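You operate a simulated robot arm through the tools that you are given. There is no shell and no other tool. Be economical: measure what you need, move in short steps, check, and stop when the job is done.

Carry out the task below with a simulated robot arm. There is one attempt and no reset: what you move stays moved.

Task
Swap the plug of outlet 52 for the blue nozzle: air off and released first, on again after.
Fine: hold the exhaust button till the gauge shows nought; the plug goes in the plugs rack.
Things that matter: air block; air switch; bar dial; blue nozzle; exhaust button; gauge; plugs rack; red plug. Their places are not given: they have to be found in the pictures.

It is judged by the outcome, as a careful person would: the job done as asked, and still so three seconds after it is handed in. It fails if anything else is knocked over, pushed out of place, dropped, spilled or broken.

Robot
A 6-joint arm with a two-finger gripper, fixed in place. Base frame: the origin is at the foot of the arm, x ahead of it, y to its left, z up; the work surface is at about z = 0.86. Units: m, degrees, N and s.
Its first joint turns from -166.0 to 166.0 degrees. Payload 3.43 kg.
The TCP is the grasp point between the finger pads, 0.02 m short of the fingertips. In the tool frame z runs along the fingers and y along their closing line. Largest opening 0.19 m; the body of the gripper starts 0.248 m behind the TCP.
Orientation is that of the tool frame in the base frame, as a unit quaternion [x, y, z, w]. With the fingers straight down and closing along the base's y, the tool's x points along the base's -x, its y along +y and its z along -z.

Tools
- The arm moves only by the tool apply_moves. Its argument "increments" is one flat list of numbers, 7 for each row, row after row: the shift along the tool's x, y, z in m, then the turn, a rotation vector about the tool's x, y, z in degrees, then the gripper command, from -1 (fully open) to 1 (shut), values between in proportion. In form: [tx, ty, tz, rx, ry, rz, hand, tx, ty, tz, rx, ry, rz, hand, ...]. A call has 1 to 10 rows; each row is the pose to reach, as a shift and turn from the pose commanded when the call began, along the tool's axes at that moment. Rows are played at 5 a second. More than 0.05 m and 8.6 degrees between two rows, or a gripper value outside its range, and nothing of the call is played. A pose out of reach is approached as far as the arm can. The call stops where the force on the tool passes 90 N (or 10 N more than at its start, if that is more) or the arm is blocked; 0.2 s more then pass. Each finger travels about 0.153 m/s and halts on what it meets, pressing with about 41 N; the grip force reading is that of the motor and also rises with nothing between the fingers. The clock runs only during rows and for 0.2 s after the last one: add rows that repeat a pose to give the fingers time. The reply holds the time, the measured pose of the TCP, the force on the tool along the base axes, the opening and the grip force, in the units named above and with some noise, with the torque about the TCP (base axes, N m) and any sound that the robot's microphone picked up.
- Cameras (640 x 400 px; columns grow to the right, rows downward): "scene" is fixed at [0.0502, -0.6503, 1.4375]; the picture's right is [0.23, -0.97, 0.00], its down [-0.71, -0.17, -0.68] and it looks along [0.66, 0.16, -0.73] (base axes); focal length 274 px, centre (320, 200). "wrist" rides on the gripper at [0.07, -0.008, -0.288] in the tool frame; the picture's right is [0.12, 0.99, 0.00], its down [-0.96, 0.12, -0.25] and it looks along [-0.25, 0.03, 0.97] (tool axes); focal length 261 px, centre (320, 200).
- snapshot(camera): a new picture of that camera. No time passes.
- raise_lower(by): slides the trunk up (or, below 0, down) by that many m; the arm rides with it, the base frame stays. It gives what a move gives, with no picture.
- measure_at(camera, pixels): for up to 12 pixels [column, row] of the newest picture of that camera ("zoom" is the newest enlarged one), the place [x, y, z] in the base frame of the surface seen there, good to about 0.002 m. No time passes.
- zoom(camera, box): a new picture of the part [left, top, right, bottom] of that camera's present view, enlarged. No time passes.
- hand_in(): hands the job in; it is judged then, once.

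Go step by step. Measure first, check grasps and placings, and put right what went wrong. The budget is 80 turns and 54 pictures, counting those below and the enlarged ones. Unless the task says otherwise, let go and move clear before handing in, and close with one line.

The tools are called after "Request:" by a JSON object that holds its "op" and its "data". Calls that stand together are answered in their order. apply_moves: Moves the arm, as the interface text tells. Its arguments: {"type":"object","properties":{"increments":{"type":"array","items":{"type":"number"}}},"required":["increments"]} The other tools are called the same way: raise_lower (by) slides the trunk up or down; snapshot (camera) takes a picture; measure_at (camera, pixels) gives the place of the surface under pixels of a picture; zoom (camera, box) takes an enlarged picture of a part of a camera's view; hand_in () hands the job in.

At the start:

```text
time_s: 0.0
eef_pos: [0.5377, -0.5032, 1.1732]
ee_rot: [-0.001, 1.0, -0.001, 0.0]
ft_force: [-0.8, 0.3, 0.7]
torque: [-0.03, -0.01, 0.02]
opening: 0.1901
grasp_force: 0.0
trunk travel left (down, up): [-0.2, 0.24]
```

scene: 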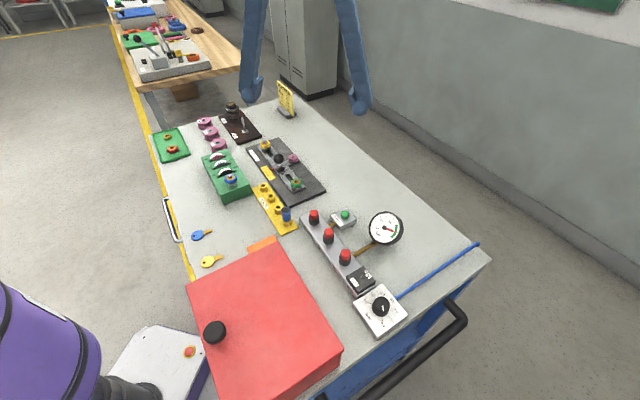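
wrist: 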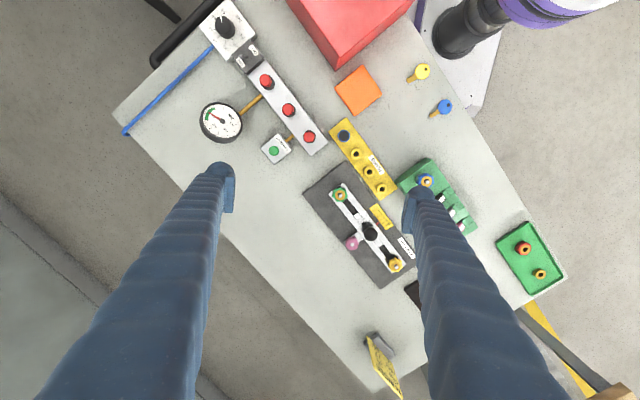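

The scene picture shows a block with three red plugs around (313,217)-(345,257), gauge (386,228), green button box (343,217), dial (381,305). I'll zoom in for detail.

Request:
{"op": "zoom", "data": {"camera": "scene", "box": [290, 190, 430, 340]}}

Request:
{"op": "zoom", "data": {"camera": "scene", "box": [180, 100, 340, 240]}}

Request:
{"op": "zoom", "data": {"camera": "wrist", "box": [190, 0, 340, 170]}}

```text
2.67 times, centred on (360, 265) of scene
```

zoom: 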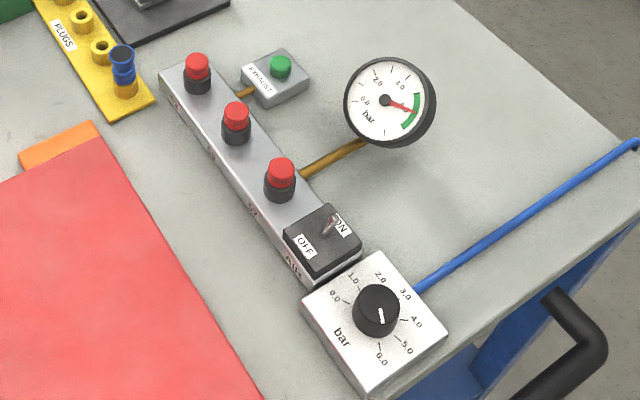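

```text
2.86 times, centred on (260, 170) of scene
```

zoom: 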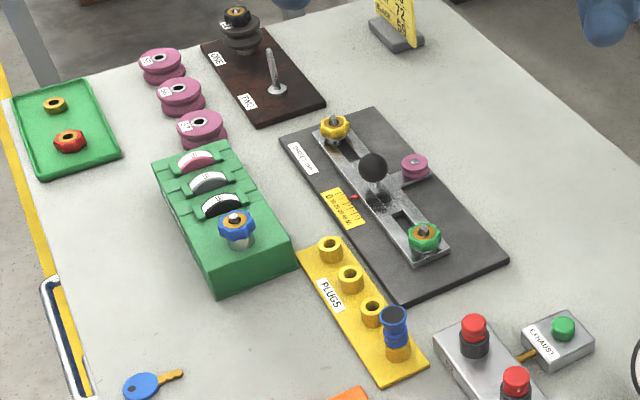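

```text
2.35 times, centred on (265, 85) of wrist
```

zoom: 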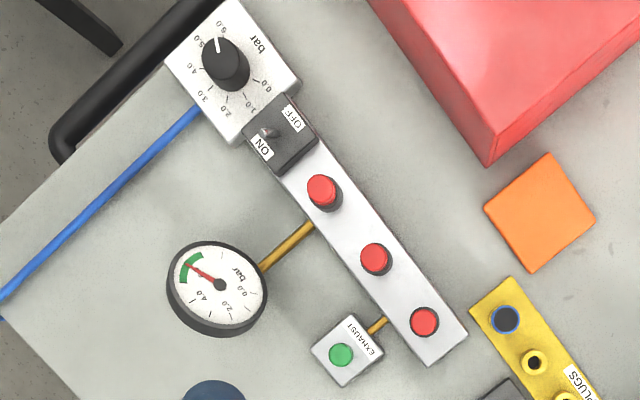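

The nozzle sits on the last post of the yellow PLUGS rack; outlet numbers are on the block's side. I zoom on these labels and measure.

Request:
{"op": "zoom", "data": {"camera": "scene", "box": [295, 205, 375, 300]}}

Request:
{"op": "measure_at", "data": {"camera": "scene", "pixels": [[314, 213], [329, 233], [345, 253], [345, 214], [360, 278], [381, 305], [386, 228], [287, 212], [278, 209], [270, 197], [263, 187], [320, 235]]}}

Request:
{"op": "measure_at", "data": {"camera": "wrist", "pixels": [[266, 81], [288, 109], [309, 136], [274, 151], [344, 136], [355, 154], [368, 171], [381, 188], [252, 56], [250, 70], [270, 65], [227, 25]]}}

```text
4.21 times, centred on (335, 252) of scene
```

zoom: 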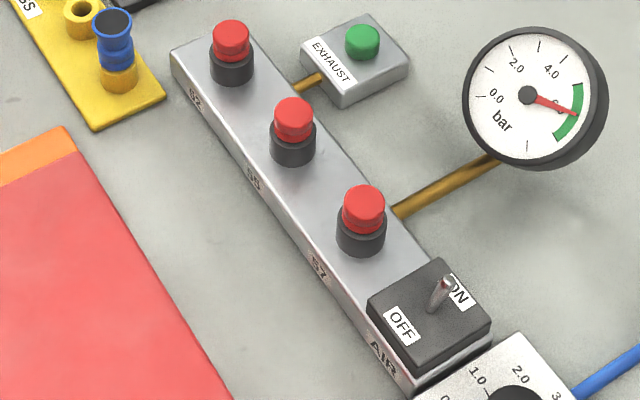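

```text
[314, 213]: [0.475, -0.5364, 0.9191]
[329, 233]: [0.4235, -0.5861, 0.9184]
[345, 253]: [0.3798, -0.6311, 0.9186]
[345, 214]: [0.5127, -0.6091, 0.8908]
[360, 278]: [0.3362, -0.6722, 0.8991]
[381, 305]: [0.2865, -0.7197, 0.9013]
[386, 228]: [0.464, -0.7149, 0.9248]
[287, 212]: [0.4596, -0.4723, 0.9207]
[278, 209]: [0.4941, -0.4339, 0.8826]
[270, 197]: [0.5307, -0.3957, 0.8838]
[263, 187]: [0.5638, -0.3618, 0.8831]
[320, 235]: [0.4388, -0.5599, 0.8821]
```

```text
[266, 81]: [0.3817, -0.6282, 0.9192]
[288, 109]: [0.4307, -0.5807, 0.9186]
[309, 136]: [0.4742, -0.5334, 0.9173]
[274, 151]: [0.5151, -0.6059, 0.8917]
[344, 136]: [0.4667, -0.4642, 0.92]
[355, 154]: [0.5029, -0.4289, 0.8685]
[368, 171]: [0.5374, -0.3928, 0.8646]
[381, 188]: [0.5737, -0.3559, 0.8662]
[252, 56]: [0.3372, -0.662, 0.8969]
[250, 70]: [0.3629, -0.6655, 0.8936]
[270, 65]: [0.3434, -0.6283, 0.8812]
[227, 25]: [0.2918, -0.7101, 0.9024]
```

The labels read roughly "52", "55", "57"; I check them closer.

Request:
{"op": "zoom", "data": {"camera": "scene", "box": [298, 218, 330, 258]}}

Request:
{"op": "zoom", "data": {"camera": "scene", "box": [340, 262, 380, 298]}}

```text
10.00 times, centred on (314, 238) of scene
```

zoom: 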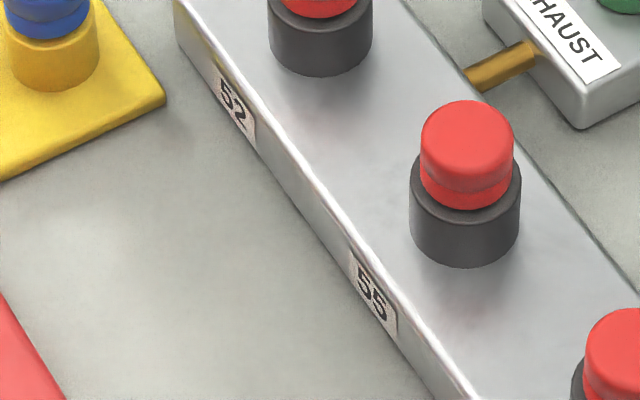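

```text
11.11 times, centred on (360, 280) of scene
```

zoom: 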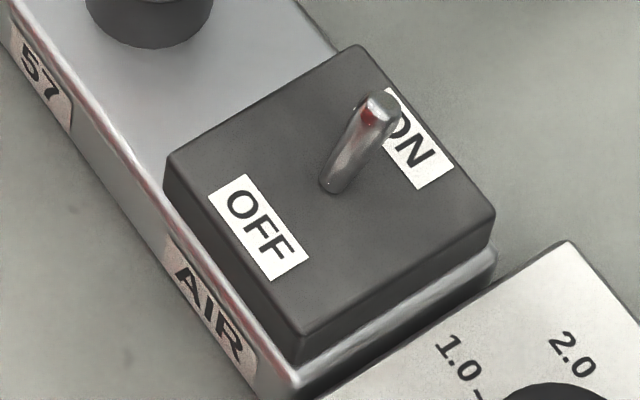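

Outlet 52 is the first (scene (314,213), at about (0.475,-0.535)). The lever leans to ON; I measure its base and tip, and plug/post details.

Request:
{"op": "measure_at", "data": {"camera": "zoom", "pixels": [[378, 105], [360, 140], [335, 185], [370, 62], [480, 215], [300, 340], [175, 160], [415, 150], [258, 230]]}}

Request:
{"op": "apply_moves", "data": {"increments": [0, 0, 0, 0, 0, -8, 0, 0, 0, 0, 0, 0, -16, 0.5, 0, 0, 0, 0, 0, -24, 1, 0, 0, 0, 0, 0, -32, 1, 0, 0, 0, 0, 0, -40, 1, 0, 0, 0, 0, 0, -45, 1, 0, 0, 0, 0, 0, -45, 1]}}

```text
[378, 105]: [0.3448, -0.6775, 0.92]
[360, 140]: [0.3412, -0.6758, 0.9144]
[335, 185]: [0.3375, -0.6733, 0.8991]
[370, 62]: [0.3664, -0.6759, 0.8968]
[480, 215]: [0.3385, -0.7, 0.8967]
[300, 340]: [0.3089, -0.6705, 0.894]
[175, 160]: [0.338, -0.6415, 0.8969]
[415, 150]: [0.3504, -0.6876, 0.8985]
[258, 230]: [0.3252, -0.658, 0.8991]
```

```text
time_s: 1.6
eef_pos: [0.5382, -0.5042, 1.1731]
ee_rot: [-0.384, 0.923, 0.0, 0.0]
ft_force: [0.8, 0.6, 0.3]
torque: [-0.01, 0.0, 0.02]
opening: 0.0002
grasp_force: 34.7
trunk travel left (down, up): [-0.2, 0.24]
```

Lever base (0.3375,-0.673), tip (0.345,-0.678,0.920), leaning ON; pushing along tool +y moves it to OFF. I move to above the ON side of the lever, fingers closed.

Request:
{"op": "apply_moves", "data": {"increments": [0.045, -0.005, 0, 0, 0, 0, 1, 0.09, -0.01, 0, 0, 0, 0, 1, 0.135, -0.015, 0, 0, 0, 0, 1, 0.18, -0.02, 0, 0, 0, 0, 1, 0.22, -0.025, 0, 0, 0, 0, 1, 0.26, -0.026, 0, 0, 0, 0, 1, 0.26, -0.026, 0.05, 0, 0, 0, 1, 0.26, -0.026, 0.1, 0, 0, 0, 1, 0.26, -0.026, 0.15, 0, 0, 0, 1, 0.26, -0.026, 0.18, 0, 0, 0, 1]}}

Request:
{"op": "snapshot", "data": {"camera": "scene"}}

```text
time_s: 3.8
eef_pos: [0.3719, -0.7064, 0.9918]
ee_rot: [-0.383, 0.924, 0.0, 0.0]
ft_force: [0.7, -1.0, -0.1]
torque: [0.03, 0.03, 0.02]
opening: 0.0
grasp_force: 34.0
trunk travel left (down, up): [-0.2, 0.24]
```

```text
45 pictures are left
```

scene: 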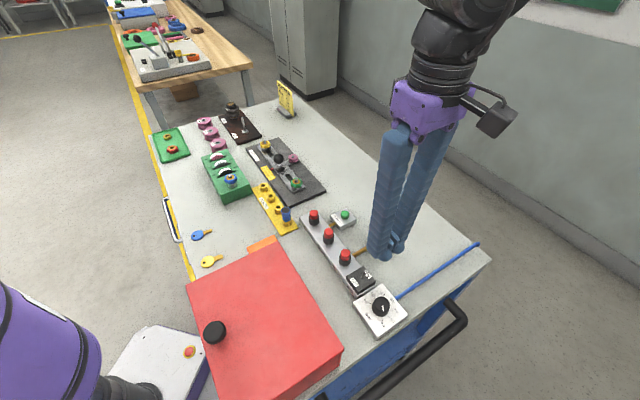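

The fingers are on the ON side, aligned. I lower to lever height and push toward OFF.

Request:
{"op": "apply_moves", "data": {"increments": [0, 0, 0.035, 0, 0, 0, 1, 0, 0, 0.064, 0, 0, 0, 1, 0, 0.01, 0.064, 0, 0, 0, 1, 0, 0.02, 0.064, 0, 0, 0, 1, 0, 0.026, 0.064, 0, 0, 0, 1, 0, 0.032, 0.064, 0, 0, 0, 1, 0, 0.038, 0.064, 0, 0, 0, 1, 0, 0.042, 0.064, 0, 0, 0, 1]}}

Request:
{"op": "zoom", "data": {"camera": "scene", "box": [310, 200, 420, 330]}}

```text
time_s: 5.6
eef_pos: [0.3464, -0.6796, 0.9345]
ee_rot: [-0.382, 0.924, -0.006, 0.0]
ft_force: [24.9, -27.0, 44.1]
torque: [0.06, 0.0, -0.04]
opening: 0.0
grasp_force: 33.7
trunk travel left (down, up): [-0.2, 0.24]
```

```text
3.08 times, centred on (365, 265) of scene
```

zoom: 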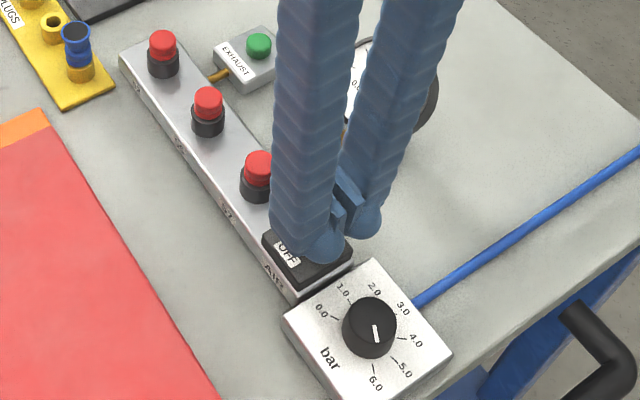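

The tool is loaded 44 N upward and rode up a bit, so the lever may be under the fingertip. I back off and look.

Request:
{"op": "apply_moves", "data": {"increments": [0, 0, -0.03, 0, 0, 0, 1, 0, -0.02, -0.06, 0, 0, 0, 1, 0, -0.05, -0.09, 0, 0, 0, 1]}}

Request:
{"op": "zoom", "data": {"camera": "scene", "box": [330, 210, 410, 300]}}

```text
time_s: 6.4
eef_pos: [0.3792, -0.7155, 1.0189]
ee_rot: [-0.383, 0.924, 0.002, -0.001]
ft_force: [-0.4, 0.6, 0.5]
torque: [0.04, 0.04, 0.01]
opening: 0.0
grasp_force: 34.5
trunk travel left (down, up): [-0.2, 0.24]
```

```text
4.44 times, centred on (370, 255) of scene
```

zoom: 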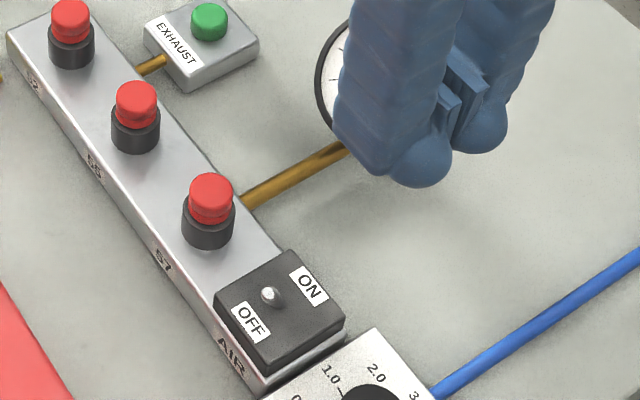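

The lever has moved toward OFF (zoom (268,293)); I measure it to see how far.

Request:
{"op": "measure_at", "data": {"camera": "zoom", "pixels": [[267, 292], [272, 300], [280, 308], [250, 318], [308, 285]]}}

Request:
{"op": "zoom", "data": {"camera": "scene", "box": [350, 262, 374, 292]}}

```text
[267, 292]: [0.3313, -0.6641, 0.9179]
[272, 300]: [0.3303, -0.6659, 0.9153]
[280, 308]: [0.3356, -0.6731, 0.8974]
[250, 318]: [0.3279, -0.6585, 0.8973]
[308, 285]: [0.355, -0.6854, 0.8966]
```

```text
13.33 times, centred on (362, 277) of scene
```

zoom: 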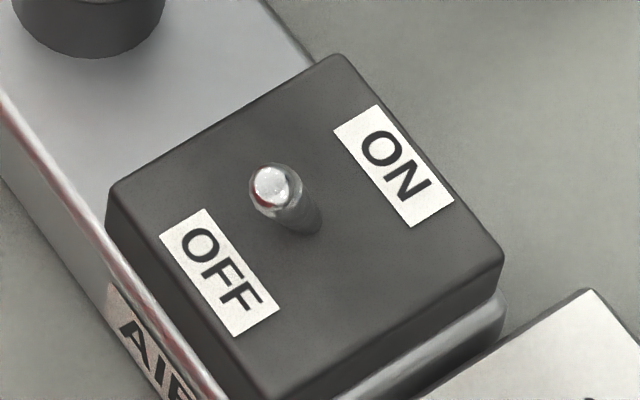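

The lever tip is now at (0.331,-0.664), symmetric on the OFF side: air is off. Next I go above the exhaust button at (0.514,-0.607).

Request:
{"op": "apply_moves", "data": {"increments": [0, 0, -0.04, 0, 0, 0, 1, -0.045, -0.005, -0.04, 0, 0, 0, 1, -0.09, -0.01, -0.04, 0, 0, 0, 1, -0.135, -0.015, -0.04, 0, 0, 0, 1, -0.172, -0.0193, -0.04, 0, 0, 0, 1, -0.172, -0.0193, 0.01, 0, 0, 0, 1, -0.172, -0.0193, 0.05, 0, 0, 0, 1, -0.172, -0.0193, 0.085, 0, 0, 0, 1]}}

Request:
{"op": "zoom", "data": {"camera": "scene", "box": [290, 160, 430, 300]}}

Request:
{"op": "zoom", "data": {"camera": "wrist", "box": [160, 0, 480, 200]}}

```text
time_s: 8.2
eef_pos: [0.515, -0.6069, 0.9343]
ee_rot: [-0.383, 0.924, 0.0, -0.001]
ft_force: [-0.6, 0.0, -0.6]
torque: [-0.04, 0.02, 0.02]
opening: 0.0
grasp_force: 34.7
trunk travel left (down, up): [-0.2, 0.24]
```

```text
2.86 times, centred on (360, 230) of scene
```

zoom: 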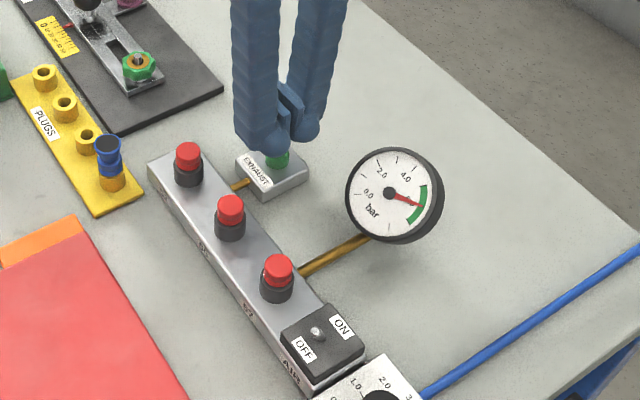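

```text
2.00 times, centred on (320, 100) of wrist
```

zoom: 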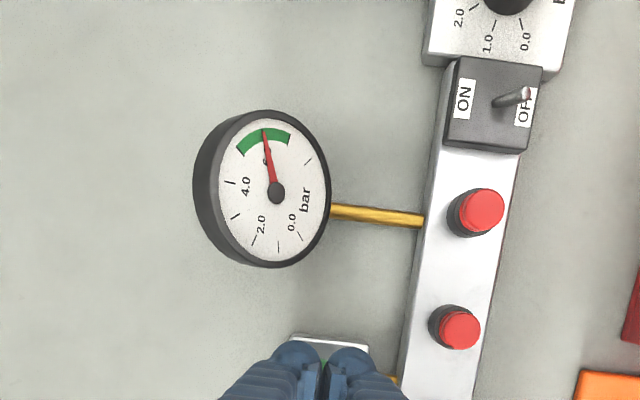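

The gauge still reads about 6 and the fingers are over the button. I press down gently and hold.

Request:
{"op": "apply_moves", "data": {"increments": [0, 0, 0.015, 0, 0, 0, 1, 0, 0, 0.022, 0, 0, 0, 1, 0, 0, 0.025, 0, 0, 0, 1, 0, 0, 0.027, 0, 0, 0, 1, 0, 0, 0.028, 0, 0, 0, 1, 0, 0, 0.028, 0, 0, 0, 1, 0, 0, 0.028, 0, 0, 0, 1, 0, 0, 0.028, 0, 0, 0, 1]}}

Request:
{"op": "zoom", "data": {"camera": "wrist", "box": [160, 0, 480, 200]}}

```text
time_s: 10.0
eef_pos: [0.5137, -0.6048, 0.9062]
ee_rot: [-0.382, 0.924, 0.0, 0.0]
ft_force: [-0.4, -1.0, 1.5]
torque: [-0.04, 0.0, 0.02]
opening: 0.0
grasp_force: 34.2
trunk travel left (down, up): [-0.2, 0.24]
```

```text
2.00 times, centred on (320, 100) of wrist
```

zoom: 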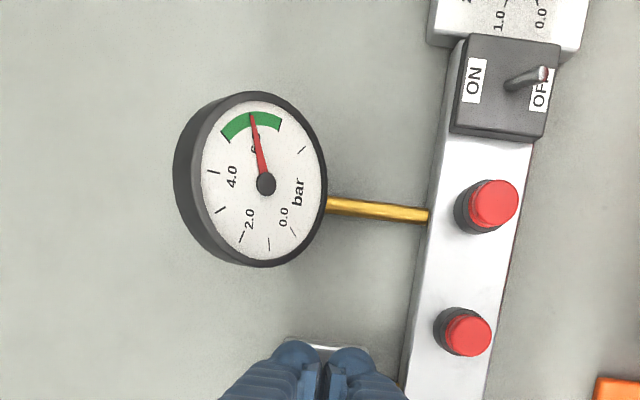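

Only 1.5 N so far and the needle hasn't moved; I press a few mm further and hold.

Request:
{"op": "apply_moves", "data": {"increments": [0, 0, 0.001, 0, 0, 0, 1, 0, 0, 0.002, 0, 0, 0, 1, 0, 0, 0.003, 0, 0, 0, 1, 0, 0, 0.004, 0, 0, 0, 1, 0, 0, 0.004, 0, 0, 0, 1, 0, 0, 0.004, 0, 0, 0, 1]}}

Request:
{"op": "zoom", "data": {"camera": "wrist", "box": [160, 0, 480, 200]}}

```text
time_s: 11.4
eef_pos: [0.5147, -0.6048, 0.9032]
ee_rot: [-0.383, 0.924, 0.0, 0.0]
ft_force: [2.7, -2.0, 6.5]
torque: [-0.09, -0.1, 0.01]
opening: 0.0
grasp_force: 34.6
trunk travel left (down, up): [-0.2, 0.24]
```

```text
2.00 times, centred on (320, 100) of wrist
```

zoom: 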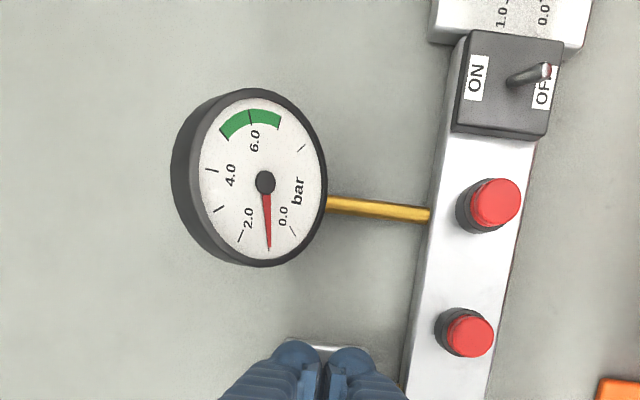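

The needle is falling fast (now about 1 bar). I keep holding.

Request:
{"op": "apply_moves", "data": {"increments": [0, 0, 0, 0, 0, 0, 1, 0, 0, 0, 0, 0, 0, 1, 0, 0, 0, 0, 0, 0, 1, 0, 0, 0, 0, 0, 0, 1, 0, 0, 0, 0, 0, 0, 1, 0, 0, 0, 0, 0, 0, 1, 0, 0, 0, 0, 0, 0, 1, 0, 0, 0, 0, 0, 0, 1, 0, 0, 0, 0, 0, 0, 1, 0, 0, 0, 0, 0, 0, 1]}}

Request:
{"op": "zoom", "data": {"camera": "wrist", "box": [160, 0, 480, 200]}}

```text
time_s: 13.6
eef_pos: [0.5135, -0.6031, 0.9026]
ee_rot: [-0.383, 0.924, -0.001, 0.0]
ft_force: [2.5, -1.9, 7.5]
torque: [-0.1, -0.1, 0.02]
opening: 0.0001
grasp_force: 34.4
trunk travel left (down, up): [-0.2, 0.24]
```

```text
2.00 times, centred on (320, 100) of wrist
```

zoom: 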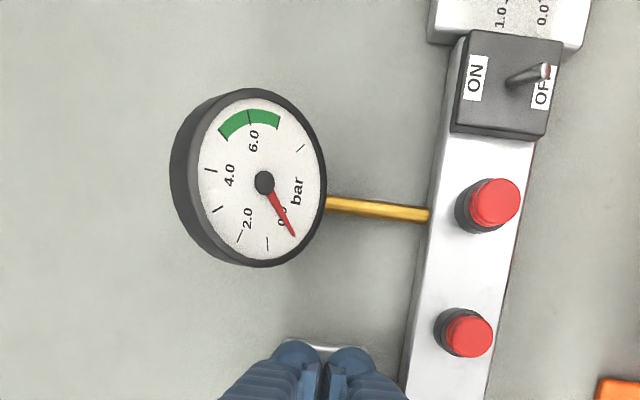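

The needle is on 0.0. I hold a little more, then rise and move over plug 52, opening partly.

Request:
{"op": "apply_moves", "data": {"increments": [0, 0, 0, 0, 0, 0, 1, 0, 0, 0, 0, 0, 0, 1, 0, 0, 0, 0, 0, 0, 1, 0, 0, -0.04, 0, 0, 0, 1, 0, 0, -0.08, 0, 0, 0, 1, -0.01, 0.038, -0.1, 0, 0, 0, 0.7, -0.0211, 0.0752, -0.1, 0, 0, 0, 0.37, -0.0211, 0.0752, -0.1, 0, 0, 0, 0.37]}}

Request:
{"op": "zoom", "data": {"camera": "scene", "box": [270, 180, 350, 240]}}

Request:
{"op": "snapshot", "data": {"camera": "wrist"}}

```text
time_s: 15.4
eef_pos: [0.4743, -0.5356, 1.0045]
ee_rot: [-0.383, 0.924, 0.0, 0.0]
ft_force: [0.0, -0.9, 0.4]
torque: [-0.07, 0.01, 0.01]
opening: 0.0599
grasp_force: 0.1
trunk travel left (down, up): [-0.2, 0.24]
```

```text
6.67 times, centred on (310, 210) of scene
```

zoom: 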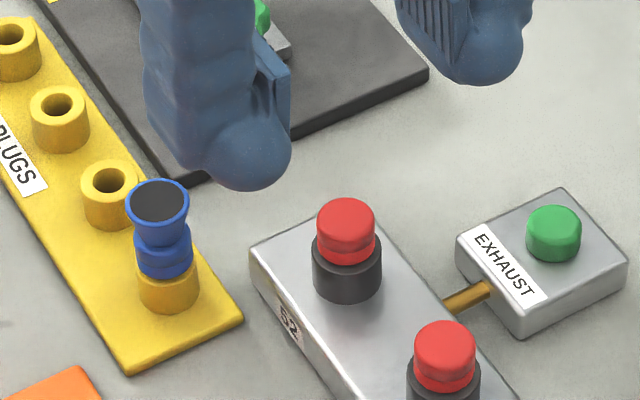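

```text
35 pictures are left
```

wrist: 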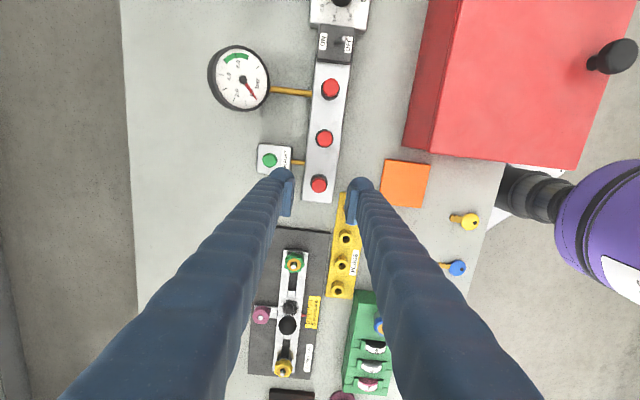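

Fingers straddle the plug. I measure plug, collar, nozzle and rack-hole details.

Request:
{"op": "measure_at", "data": {"camera": "zoom", "pixels": [[346, 210], [321, 225], [372, 225], [346, 257], [346, 272], [346, 295], [160, 205], [133, 215], [186, 215], [163, 258], [165, 300], [95, 188]]}}

Request:
{"op": "measure_at", "data": {"camera": "zoom", "pixels": [[120, 190], [108, 168], [108, 205], [60, 105], [60, 125], [160, 270], [160, 243], [320, 215], [346, 245], [60, 92], [40, 105], [80, 105]]}}

Request:
{"op": "measure_at", "data": {"camera": "wrist", "pixels": [[319, 184], [330, 89], [324, 138], [346, 238], [341, 265], [338, 289], [311, 184], [327, 184]]}}

```text
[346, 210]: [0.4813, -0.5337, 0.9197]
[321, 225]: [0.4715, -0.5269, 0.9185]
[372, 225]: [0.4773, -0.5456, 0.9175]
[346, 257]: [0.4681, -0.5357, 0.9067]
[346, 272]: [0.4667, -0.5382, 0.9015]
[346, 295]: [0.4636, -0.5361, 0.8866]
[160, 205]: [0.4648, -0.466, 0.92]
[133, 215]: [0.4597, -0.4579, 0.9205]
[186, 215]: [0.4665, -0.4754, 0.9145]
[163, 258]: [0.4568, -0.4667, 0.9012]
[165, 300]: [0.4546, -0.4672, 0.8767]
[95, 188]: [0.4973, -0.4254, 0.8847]
```

```text
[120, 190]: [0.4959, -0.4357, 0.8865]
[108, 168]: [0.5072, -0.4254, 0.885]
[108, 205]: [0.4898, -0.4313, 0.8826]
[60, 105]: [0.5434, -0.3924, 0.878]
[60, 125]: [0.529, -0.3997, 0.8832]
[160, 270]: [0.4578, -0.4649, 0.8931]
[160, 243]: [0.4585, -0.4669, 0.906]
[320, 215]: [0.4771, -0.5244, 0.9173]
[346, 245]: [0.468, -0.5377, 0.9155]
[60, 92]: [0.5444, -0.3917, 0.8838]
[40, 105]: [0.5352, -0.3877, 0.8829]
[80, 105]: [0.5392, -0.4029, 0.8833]
```

```text
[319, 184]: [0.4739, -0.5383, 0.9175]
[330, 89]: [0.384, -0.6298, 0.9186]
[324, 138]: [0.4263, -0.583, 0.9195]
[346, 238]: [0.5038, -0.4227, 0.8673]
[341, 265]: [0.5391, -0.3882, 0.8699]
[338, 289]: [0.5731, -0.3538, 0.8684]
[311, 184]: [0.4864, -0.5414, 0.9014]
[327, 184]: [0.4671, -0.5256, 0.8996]
```

Plug head spans z 0.902–0.920 at about (0.476,-0.535). I descend so fingertips are at ~0.905 and grip.

Request:
{"op": "apply_moves", "data": {"increments": [0, -0.001, 0.04, 0, 0, 0, 0.37, 0, -0.001, 0.07, 0, 0, 0, 0.37, 0, -0.001, 0.0795, 0, 0, 0, 0.37, 0, -0.001, 0.0795, 0, 0, 0, 0.6, 0, -0.001, 0.0795, 0, 0, 0, 0.8, 0, -0.001, 0.0795, 0, 0, 0, 1, 0, -0.001, 0.0795, 0, 0, 0, 1]}}

Request:
{"op": "zoom", "data": {"camera": "scene", "box": [270, 180, 350, 240]}}

```text
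time_s: 17.0
eef_pos: [0.4747, -0.5373, 0.9214]
ee_rot: [-0.383, 0.924, -0.001, 0.001]
ft_force: [-0.3, -0.1, -0.7]
torque: [-0.01, 0.01, 0.01]
opening: 0.0178
grasp_force: 41.1
trunk travel left (down, up): [-0.2, 0.24]
```

```text
6.67 times, centred on (310, 210) of scene
```

zoom: 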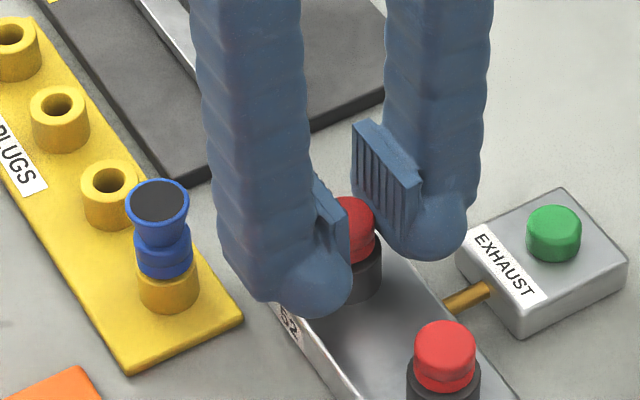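

Gripped (opening 0.018, 41 N). I pull up in small steps.

Request:
{"op": "apply_moves", "data": {"increments": [0, 0, -0.003, 0, 0, 0, 1, 0, 0, -0.008, 0, 0, 0, 1, 0, 0, -0.015, 0, 0, 0, 1, 0, 0, -0.03, 0, 0, 0, 1, 0, 0, -0.05, 0, 0, 0, 1]}}

Request:
{"op": "zoom", "data": {"camera": "scene", "box": [270, 170, 350, 240]}}

```text
time_s: 18.2
eef_pos: [0.4776, -0.5358, 0.9724]
ee_rot: [-0.383, 0.924, 0.0, 0.0]
ft_force: [-0.2, 0.2, -0.2]
torque: [0.0, -0.01, -0.04]
opening: 0.0182
grasp_force: 40.5
trunk travel left (down, up): [-0.2, 0.24]
```

```text
5.71 times, centred on (310, 205) of scene
```

zoom: 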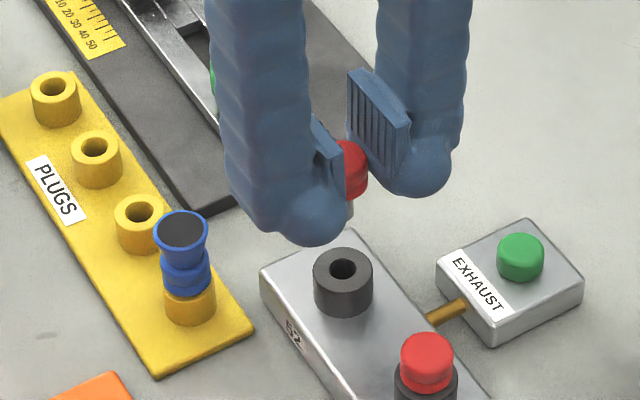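

The plug is out (red head with stem between fingers), outlet 52 open. I measure the hole rims of outlet and rack posts for the offset.

Request:
{"op": "measure_at", "data": {"camera": "zoom", "pixels": [[343, 249], [343, 287], [314, 267], [372, 267], [96, 133], [96, 163], [71, 148], [121, 147], [55, 73], [55, 101], [31, 87], [79, 86]]}}

Request:
{"op": "zoom", "data": {"camera": "scene", "box": [250, 170, 290, 210]}}

```text
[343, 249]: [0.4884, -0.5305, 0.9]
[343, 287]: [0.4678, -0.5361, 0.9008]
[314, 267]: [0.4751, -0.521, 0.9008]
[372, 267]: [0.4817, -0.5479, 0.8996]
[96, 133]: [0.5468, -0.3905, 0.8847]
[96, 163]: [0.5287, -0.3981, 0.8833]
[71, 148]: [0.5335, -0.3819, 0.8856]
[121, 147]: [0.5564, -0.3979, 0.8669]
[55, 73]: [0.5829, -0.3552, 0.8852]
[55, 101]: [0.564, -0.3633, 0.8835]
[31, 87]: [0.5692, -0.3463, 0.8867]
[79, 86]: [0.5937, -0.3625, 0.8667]
```

```text
10.00 times, centred on (270, 190) of scene
```

zoom: 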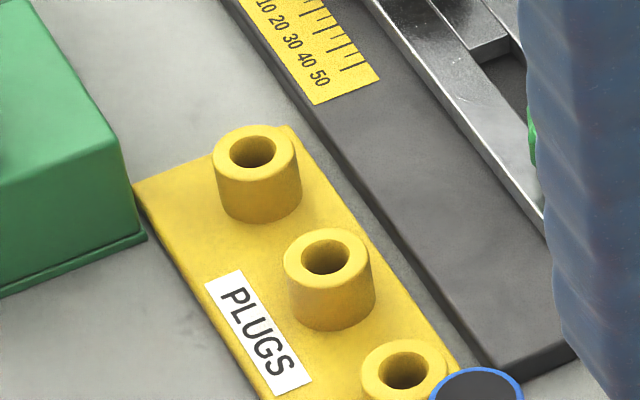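

Request:
{"op": "measure_at", "data": {"camera": "zoom", "pixels": [[326, 233], [326, 287], [290, 260], [362, 258], [252, 130], [252, 183], [216, 156], [289, 154], [326, 262], [344, 240], [307, 280]]}}

```text
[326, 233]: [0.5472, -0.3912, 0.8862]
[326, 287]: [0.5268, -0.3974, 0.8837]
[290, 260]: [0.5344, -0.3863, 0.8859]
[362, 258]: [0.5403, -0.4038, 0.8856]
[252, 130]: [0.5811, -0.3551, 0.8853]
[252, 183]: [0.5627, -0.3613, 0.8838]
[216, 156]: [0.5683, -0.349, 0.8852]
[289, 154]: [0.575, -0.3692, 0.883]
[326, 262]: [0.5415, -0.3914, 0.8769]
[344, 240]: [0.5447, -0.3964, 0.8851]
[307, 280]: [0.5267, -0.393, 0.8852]
```

Outlet centre ≈ (0.478,-0.534), middle rack hole ≈ (0.537,-0.395). I raise and shift by the difference, then check.

Request:
{"op": "apply_moves", "data": {"increments": [0, 0, -0.03, 0, 0, 0, 1, -0.04, 0.014, -0.03, 0, 0, 0, 1, -0.08, 0.03, -0.03, 0, 0, 0, 1, -0.11, 0.045, -0.03, 0, 0, 0, 1, -0.14, 0.0566, -0.03, 0, 0, 0, 1, -0.14, 0.0566, -0.0, 0, 0, 0, 1, -0.14, 0.0566, 0.028, 0, 0, 0, 1, -0.14, 0.0566, 0.028, 0, 0, 0, 1]}}

Request:
{"op": "zoom", "data": {"camera": "scene", "box": [240, 160, 300, 220]}}

```text
time_s: 20.0
eef_pos: [0.5343, -0.3987, 0.9475]
ee_rot: [-0.383, 0.924, 0.0, 0.0]
ft_force: [0.2, 0.0, -0.5]
torque: [0.04, 0.01, 0.02]
opening: 0.018
grasp_force: 41.0
trunk travel left (down, up): [-0.2, 0.24]
```

```text
6.67 times, centred on (270, 190) of scene
```

zoom: 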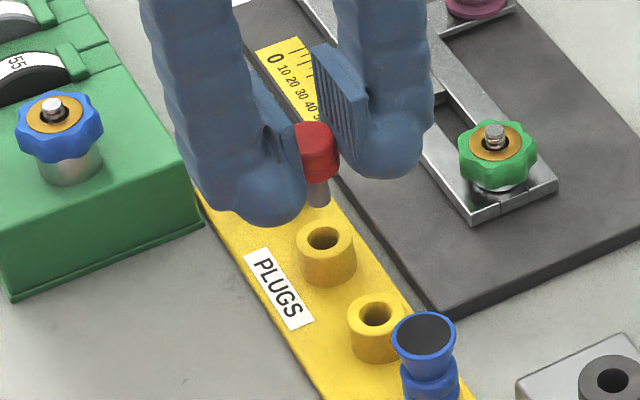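

The stem tip (zoom (318,203)) hangs over the middle hole (322,239). I measure the stem to verify alignment.

Request:
{"op": "measure_at", "data": {"camera": "zoom", "pixels": [[318, 203], [318, 192], [310, 192], [326, 192], [318, 170], [312, 132], [322, 222], [322, 254], [300, 239], [347, 238]]}}

Request:
{"op": "zoom", "data": {"camera": "wrist", "box": [260, 140, 390, 240]}}

```text
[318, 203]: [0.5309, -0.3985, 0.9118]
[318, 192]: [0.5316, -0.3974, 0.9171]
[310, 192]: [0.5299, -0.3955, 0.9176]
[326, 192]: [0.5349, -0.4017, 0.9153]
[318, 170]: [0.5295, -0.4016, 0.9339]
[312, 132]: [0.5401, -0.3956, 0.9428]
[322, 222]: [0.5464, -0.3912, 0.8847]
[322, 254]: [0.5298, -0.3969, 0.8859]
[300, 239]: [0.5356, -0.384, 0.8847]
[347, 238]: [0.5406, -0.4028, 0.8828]
```

```text
4.00 times, centred on (325, 190) of wrist
```

zoom: 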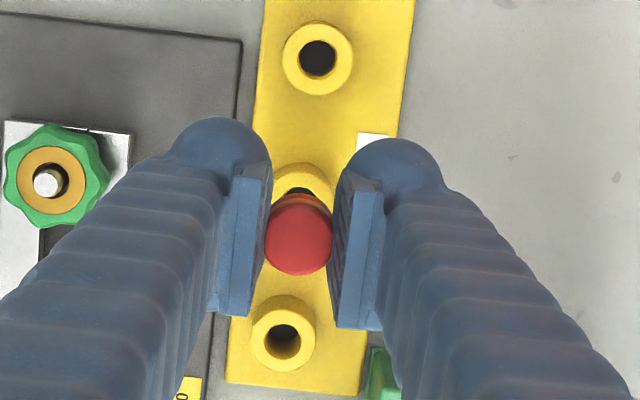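

Stem reads about (0.534,-0.3975), perhaps 3 mm off the hole centre (0.5375,-0.394). I measure the head from the wrist view too.

Request:
{"op": "measure_at", "data": {"camera": "zoom", "pixels": [[298, 240], [268, 240], [328, 240], [298, 268], [298, 212], [290, 195], [310, 195], [283, 326], [283, 365], [255, 332], [312, 332], [318, 58]]}}

```text
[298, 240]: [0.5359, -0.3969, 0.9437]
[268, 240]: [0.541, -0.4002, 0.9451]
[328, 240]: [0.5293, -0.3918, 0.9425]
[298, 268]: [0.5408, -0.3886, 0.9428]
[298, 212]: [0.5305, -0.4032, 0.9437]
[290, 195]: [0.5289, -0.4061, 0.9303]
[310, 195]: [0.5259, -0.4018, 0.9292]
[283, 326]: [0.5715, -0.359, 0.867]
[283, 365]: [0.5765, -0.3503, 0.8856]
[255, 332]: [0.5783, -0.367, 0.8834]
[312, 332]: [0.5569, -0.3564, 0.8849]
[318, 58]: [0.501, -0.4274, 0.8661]
```

Head centre ≈ (0.535,-0.396); I correct by 3 mm along tool −x and descend until the stem should be inside.

Request:
{"op": "apply_moves", "data": {"increments": [-0.003, 0, 0, 0, 0, 0, 1, -0.003, 0, 0.015, 0, 0, 0, 1, -0.003, 0, 0.024, 0, 0, 0, 1, -0.003, 0, 0.028, 0, 0, 0, 1, -0.003, 0, 0.031, 0, 0, 0, 1]}}

Request:
{"op": "zoom", "data": {"camera": "scene", "box": [240, 160, 300, 220]}}

```text
time_s: 21.2
eef_pos: [0.5373, -0.3958, 0.9142]
ee_rot: [-0.383, 0.924, 0.001, 0.0]
ft_force: [-4.1, -0.5, 0.9]
torque: [-0.01, 0.12, 0.01]
opening: 0.0179
grasp_force: 40.8
trunk travel left (down, up): [-0.2, 0.24]
```

```text
6.67 times, centred on (270, 190) of scene
```

zoom: 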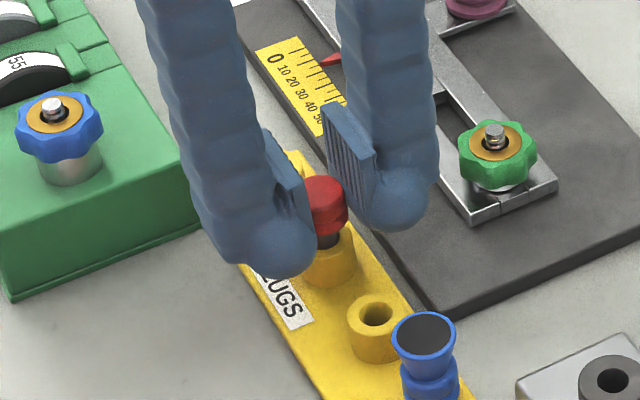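

The stem is in the hole with a small 4 N side load. I ease back 1 mm and lower the rest.

Request:
{"op": "apply_moves", "data": {"increments": [0.0008, 0.0008, 0.003, 0, 0, 0, 1, 0.0008, 0.0008, 0.006, 0, 0, 0, 1, 0.0008, 0.0008, 0.009, 0, 0, 0, 1, 0.0008, 0.0008, 0.0105, 0, 0, 0, 1]}}

Request:
{"op": "zoom", "data": {"camera": "scene", "box": [240, 160, 300, 220]}}

```text
time_s: 22.2
eef_pos: [0.5356, -0.3961, 0.9059]
ee_rot: [-0.382, 0.924, -0.001, 0.001]
ft_force: [-4.0, -2.0, 14.6]
torque: [-0.02, 0.07, 0.0]
opening: 0.0177
grasp_force: 40.6
trunk travel left (down, up): [-0.2, 0.24]
```

```text
6.67 times, centred on (270, 190) of scene
```

zoom: 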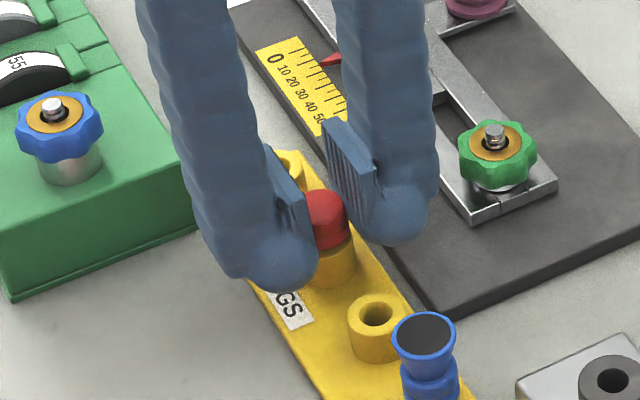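

The plug is seated (15 N up, head on the post). I open slightly and rise.

Request:
{"op": "apply_moves", "data": {"increments": [0, 0, -0.001, 0, 0, 0, 0.7, 0, 0, -0.001, 0, 0, 0, 0.53, 0, 0, -0.001, 0, 0, 0, 0.53, 0, 0, -0.03, 0, 0, 0, 0.53, 0, 0, -0.07, 0, 0, 0, 0.53, 0, 0, -0.1, 0, 0, 0, 0.53]}}

Request:
{"op": "zoom", "data": {"camera": "scene", "box": [250, 170, 330, 240]}}

```text
time_s: 23.6
eef_pos: [0.536, -0.3954, 1.0028]
ee_rot: [-0.383, 0.924, 0.002, 0.0]
ft_force: [-0.3, -0.9, -0.2]
torque: [0.0, -0.01, -0.01]
opening: 0.0445
grasp_force: 0.1
trunk travel left (down, up): [-0.2, 0.24]
```

```text
5.71 times, centred on (290, 205) of scene
```

zoom: 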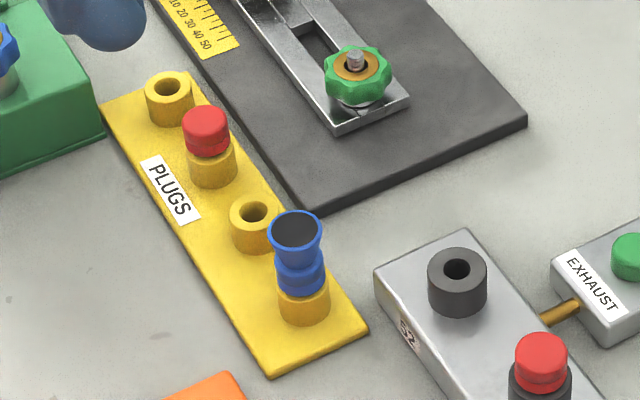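

The red plug stands in the rack. Now I measure the nozzle and nearby obstacles.

Request:
{"op": "measure_at", "data": {"camera": "zoom", "pixels": [[295, 230], [271, 232], [319, 232], [295, 214], [295, 246], [300, 262], [302, 290], [302, 318], [205, 385], [457, 252], [457, 286], [430, 268]]}}

Request:
{"op": "snapshot", "data": {"camera": "wrist"}}

```text
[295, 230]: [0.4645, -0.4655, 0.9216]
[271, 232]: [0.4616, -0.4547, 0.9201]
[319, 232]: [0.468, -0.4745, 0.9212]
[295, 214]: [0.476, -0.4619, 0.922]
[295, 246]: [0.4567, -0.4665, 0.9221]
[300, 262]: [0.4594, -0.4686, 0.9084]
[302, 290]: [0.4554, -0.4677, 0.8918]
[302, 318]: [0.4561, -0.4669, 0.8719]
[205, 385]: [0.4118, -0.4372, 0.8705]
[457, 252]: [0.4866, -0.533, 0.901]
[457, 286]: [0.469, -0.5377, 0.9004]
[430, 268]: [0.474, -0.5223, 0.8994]
```

```text
26 pictures are left
```

wrist: 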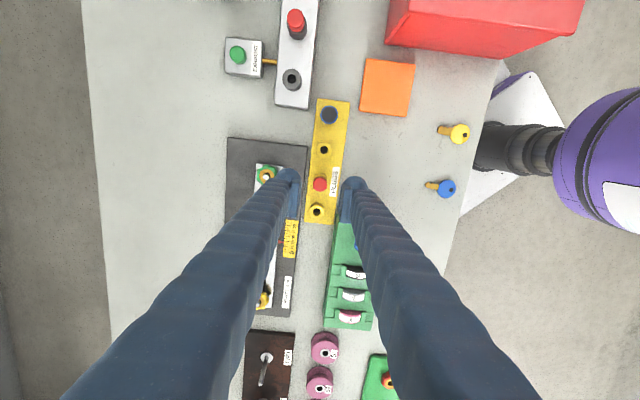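

Nozzle centre ≈ (0.466,-0.4655), top 0.921. I move over it, descend and grip.

Request:
{"op": "apply_moves", "data": {"increments": [0.049, 0, 0, 0, 0, 0, 0.53, 0.0986, 0, 0, 0, 0, 0, 0.53, 0.0986, 0, 0.04, 0, 0, 0, 0.53, 0.0986, 0, 0.07, 0, 0, 0, 0.53, 0.0986, 0, 0.09, 0, 0, 0, 0.53, 0.0986, 0, 0.09, 0, 0, 0, 0.53]}}

Request:
{"op": "zoom", "data": {"camera": "scene", "box": [250, 170, 330, 240]}}

Request:
{"op": "zoom", "data": {"camera": "wrist", "box": [260, 140, 390, 240]}}

```text
time_s: 25.0
eef_pos: [0.4662, -0.4649, 0.9159]
ee_rot: [-0.382, 0.924, 0.0, 0.001]
ft_force: [0.2, 0.7, -1.1]
torque: [0.03, 0.04, -0.02]
opening: 0.0446
grasp_force: 0.0
trunk travel left (down, up): [-0.2, 0.24]
```

```text
5.71 times, centred on (290, 205) of scene
```

zoom: 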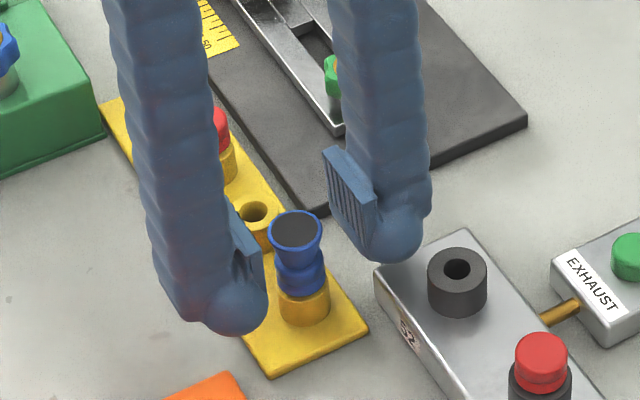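

```text
4.00 times, centred on (325, 190) of wrist
```

zoom: 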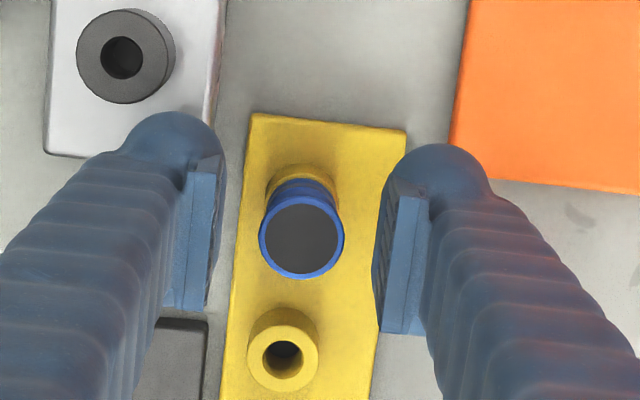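

Well centred. I lower 5 mm and close.

Request:
{"op": "apply_moves", "data": {"increments": [0, 0, 0.005, 0, 0, 0, 0.53, 0, 0, 0.005, 0, 0, 0, 0.7, 0, 0, 0.005, 0, 0, 0, 1, 0, 0, 0.005, 0, 0, 0, 1, 0, 0, 0.005, 0, 0, 0, 1]}}

```text
time_s: 26.2
eef_pos: [0.4657, -0.4642, 0.9103]
ee_rot: [-0.382, 0.924, -0.001, 0.0]
ft_force: [0.1, 0.1, 0.0]
torque: [0.01, 0.02, 0.0]
opening: 0.0186
grasp_force: 41.5
trunk travel left (down, up): [-0.2, 0.24]
```

Gripped at 0.0186. I lift straight up.

Request:
{"op": "apply_moves", "data": {"increments": [0, 0, -0.003, 0, 0, 0, 1, 0, 0, -0.01, 0, 0, 0, 1, 0, 0, -0.03, 0, 0, 0, 1, 0, 0, -0.06, 0, 0, 0, 1, 0, 0, -0.06, 0, 0, 0, 1]}}

Request:
{"op": "zoom", "data": {"camera": "scene", "box": [250, 160, 330, 230]}}

```text
time_s: 27.4
eef_pos: [0.4644, -0.4673, 0.972]
ee_rot: [-0.382, 0.924, -0.001, -0.001]
ft_force: [-0.4, 0.6, -0.5]
torque: [-0.04, -0.03, -0.01]
opening: 0.0183
grasp_force: 40.9
trunk travel left (down, up): [-0.2, 0.24]
```

```text
5.71 times, centred on (290, 195) of scene
```

zoom: 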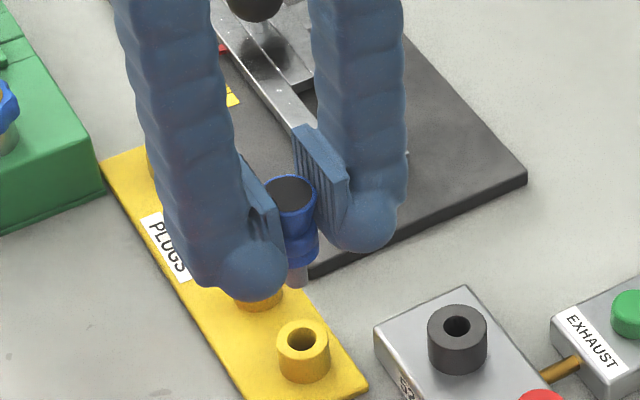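

The nozzle is up with its stem straight. I measure the vacated hole and outlet rim for the transfer offset.

Request:
{"op": "measure_at", "data": {"camera": "zoom", "pixels": [[302, 323], [302, 358], [277, 341], [328, 340], [457, 307], [457, 343], [430, 326], [485, 325], [297, 280], [297, 270], [291, 190], [440, 350]]}}

```text
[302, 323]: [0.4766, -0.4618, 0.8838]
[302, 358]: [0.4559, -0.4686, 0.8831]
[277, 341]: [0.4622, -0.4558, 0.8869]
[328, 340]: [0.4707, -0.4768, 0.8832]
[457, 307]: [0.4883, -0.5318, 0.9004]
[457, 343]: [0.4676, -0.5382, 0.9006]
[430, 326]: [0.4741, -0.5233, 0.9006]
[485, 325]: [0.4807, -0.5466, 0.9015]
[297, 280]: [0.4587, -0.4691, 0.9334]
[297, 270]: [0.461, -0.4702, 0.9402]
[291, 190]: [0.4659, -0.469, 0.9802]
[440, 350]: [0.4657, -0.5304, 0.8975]
```

Offset post→outlet is (0.0113,-0.0692). I move there with the stem above the collar and check.

Request:
{"op": "apply_moves", "data": {"increments": [0.012, -0.019, -0.01, 0, 0, 0, 1, 0.025, -0.038, -0.01, 0, 0, 0, 1, 0.0394, -0.0569, -0.01, 0, 0, 0, 1, 0.0394, -0.0569, 0.01, 0, 0, 0, 1, 0.0394, -0.0569, 0.02, 0, 0, 0, 1, 0.0394, -0.0569, 0.02, 0, 0, 0, 1]}}

Request:
{"op": "zoom", "data": {"camera": "scene", "box": [290, 190, 340, 240]}}

```text
time_s: 28.8
eef_pos: [0.4772, -0.5325, 0.9503]
ee_rot: [-0.383, 0.924, 0.0, 0.0]
ft_force: [0.3, 1.5, -0.1]
torque: [0.0, 0.0, 0.01]
opening: 0.0184
grasp_force: 40.7
trunk travel left (down, up): [-0.2, 0.24]
```

```text
8.00 times, centred on (315, 215) of scene
```

zoom: 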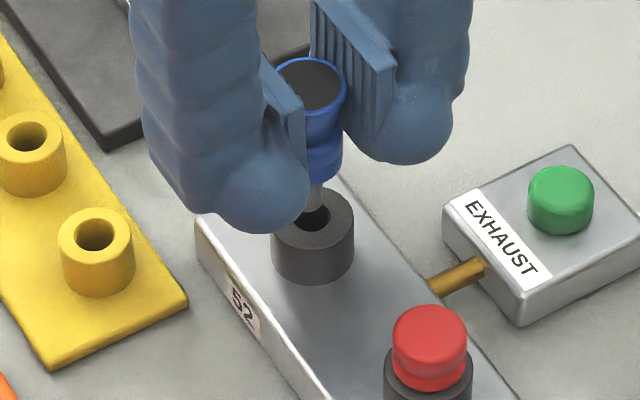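

Stem tip near zoom (316,206) over the hole (312,213). I measure precisely before inserting.

Request:
{"op": "measure_at", "data": {"camera": "zoom", "pixels": [[316, 205], [316, 198], [316, 192], [311, 197], [322, 197], [312, 230], [312, 240], [275, 220], [350, 215], [312, 212], [312, 220], [316, 208]]}}

Request:
{"op": "zoom", "data": {"camera": "wrist", "box": [260, 130, 390, 230]}}

```text
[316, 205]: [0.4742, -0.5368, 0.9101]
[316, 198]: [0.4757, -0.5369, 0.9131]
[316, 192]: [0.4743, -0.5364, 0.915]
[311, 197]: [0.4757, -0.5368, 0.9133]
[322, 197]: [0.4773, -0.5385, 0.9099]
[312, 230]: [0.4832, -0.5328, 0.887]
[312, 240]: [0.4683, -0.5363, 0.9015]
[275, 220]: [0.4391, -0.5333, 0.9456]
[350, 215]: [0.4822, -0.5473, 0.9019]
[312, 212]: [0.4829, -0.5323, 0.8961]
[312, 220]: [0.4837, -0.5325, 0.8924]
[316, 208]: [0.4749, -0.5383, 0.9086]
```

```text
4.00 times, centred on (325, 180) of wrist
```

zoom: 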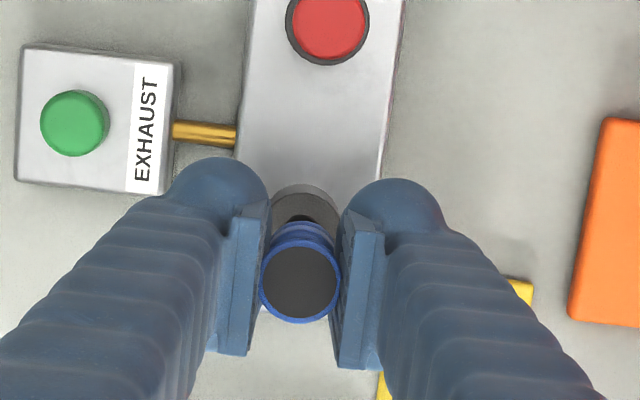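

Stem centre ≈ (0.478,-0.536) versus outlet (0.478,-0.535): aligned. I insert slowly.

Request:
{"op": "apply_moves", "data": {"increments": [-0.0005, 0, 0.006, 0, 0, 0, 1, -0.0005, 0, 0.01, 0, 0, 0, 1, -0.0005, 0, 0.013, 0, 0, 0, 1, -0.0005, 0, 0.016, 0, 0, 0, 1, -0.0005, 0, 0.016, 0, 0, 0, 1]}}

Request:
{"op": "zoom", "data": {"camera": "scene", "box": [290, 190, 340, 240]}}

```text
time_s: 30.0
eef_pos: [0.4777, -0.5335, 0.9338]
ee_rot: [-0.383, 0.924, 0.0, 0.0]
ft_force: [-6.8, -13.7, 2.3]
torque: [-0.69, 0.14, 0.03]
opening: 0.0179
grasp_force: 41.3
trunk travel left (down, up): [-0.2, 0.24]
```

```text
8.00 times, centred on (315, 215) of scene
```

zoom: 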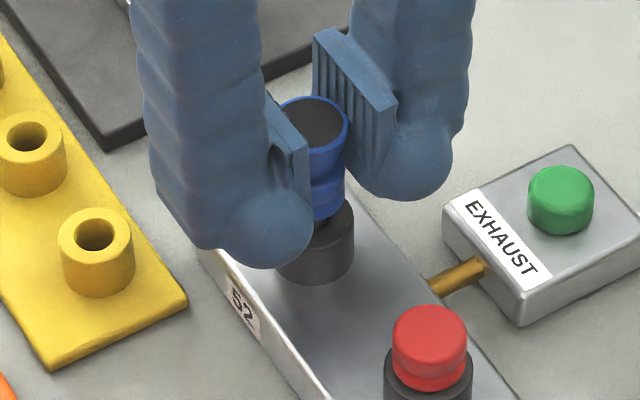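

The stem entered; a side load of (-7,-14) N says to ease along tool +x. I do so and lower the rest.

Request:
{"op": "apply_moves", "data": {"increments": [0.002, -0.0008, 0, 0, 0, 0, 1, 0.002, -0.0008, 0.003, 0, 0, 0, 1, 0.002, -0.0008, 0.005, 0, 0, 0, 1, 0.002, -0.0008, 0.007, 0, 0, 0, 1, 0.002, -0.0008, 0.008, 0, 0, 0, 1]}}

Request:
{"op": "zoom", "data": {"camera": "scene", "box": [290, 190, 340, 240]}}

```text
time_s: 31.2
eef_pos: [0.4779, -0.5341, 0.9255]
ee_rot: [-0.383, 0.924, 0.001, -0.001]
ft_force: [-4.1, 1.7, 2.2]
torque: [0.03, 0.09, 0.0]
opening: 0.0187
grasp_force: 41.1
trunk travel left (down, up): [-0.2, 0.24]
```

```text
8.00 times, centred on (315, 215) of scene
```

zoom: 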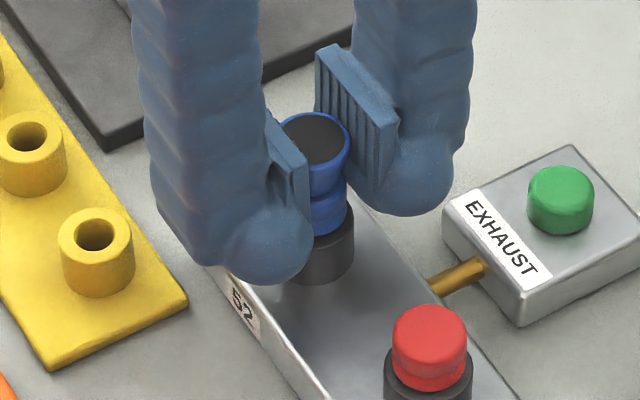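

Nearly down; I press a little further until it bottoms.

Request:
{"op": "apply_moves", "data": {"increments": [0.0004, 0.0004, 0.001, 0, 0, 0, 1, 0.0004, 0.0004, 0.002, 0, 0, 0, 1, 0.0004, 0.0004, 0.003, 0, 0, 0, 1]}}

```text
time_s: 32.0
eef_pos: [0.477, -0.5354, 0.9243]
ee_rot: [-0.383, 0.924, -0.002, 0.0]
ft_force: [3.3, 4.6, 31.4]
torque: [0.25, -0.13, 0.0]
opening: 0.0188
grasp_force: 40.8
trunk travel left (down, up): [-0.2, 0.24]
```

Bottomed (31 N up). I relax the press, open, and rise.

Request:
{"op": "apply_moves", "data": {"increments": [0, 0, -0.002, 0, 0, 0, 1, 0, 0, -0.002, 0, 0, 0, 0.7, 0, 0, -0.002, 0, 0, 0, 0.53, 0, 0, -0.002, 0, 0, 0, 0.53, 0, 0, -0.03, 0, 0, 0, 0.53, 0, 0, -0.07, 0, 0, 0, 0.53, 0, 0, -0.11, 0, 0, 0, 0.53]}}

Request:
{"op": "zoom", "data": {"camera": "scene", "box": [290, 190, 410, 300]}}

```text
time_s: 33.6
eef_pos: [0.4765, -0.5345, 1.034]
ee_rot: [-0.383, 0.924, 0.0, 0.0]
ft_force: [-0.3, 0.0, 0.2]
torque: [-0.01, -0.02, -0.05]
opening: 0.0447
grasp_force: 0.0
trunk travel left (down, up): [-0.2, 0.24]
```

```text
3.64 times, centred on (350, 245) of scene
```

zoom: 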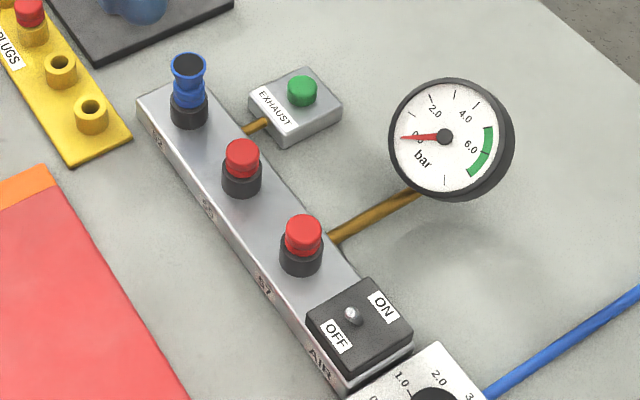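

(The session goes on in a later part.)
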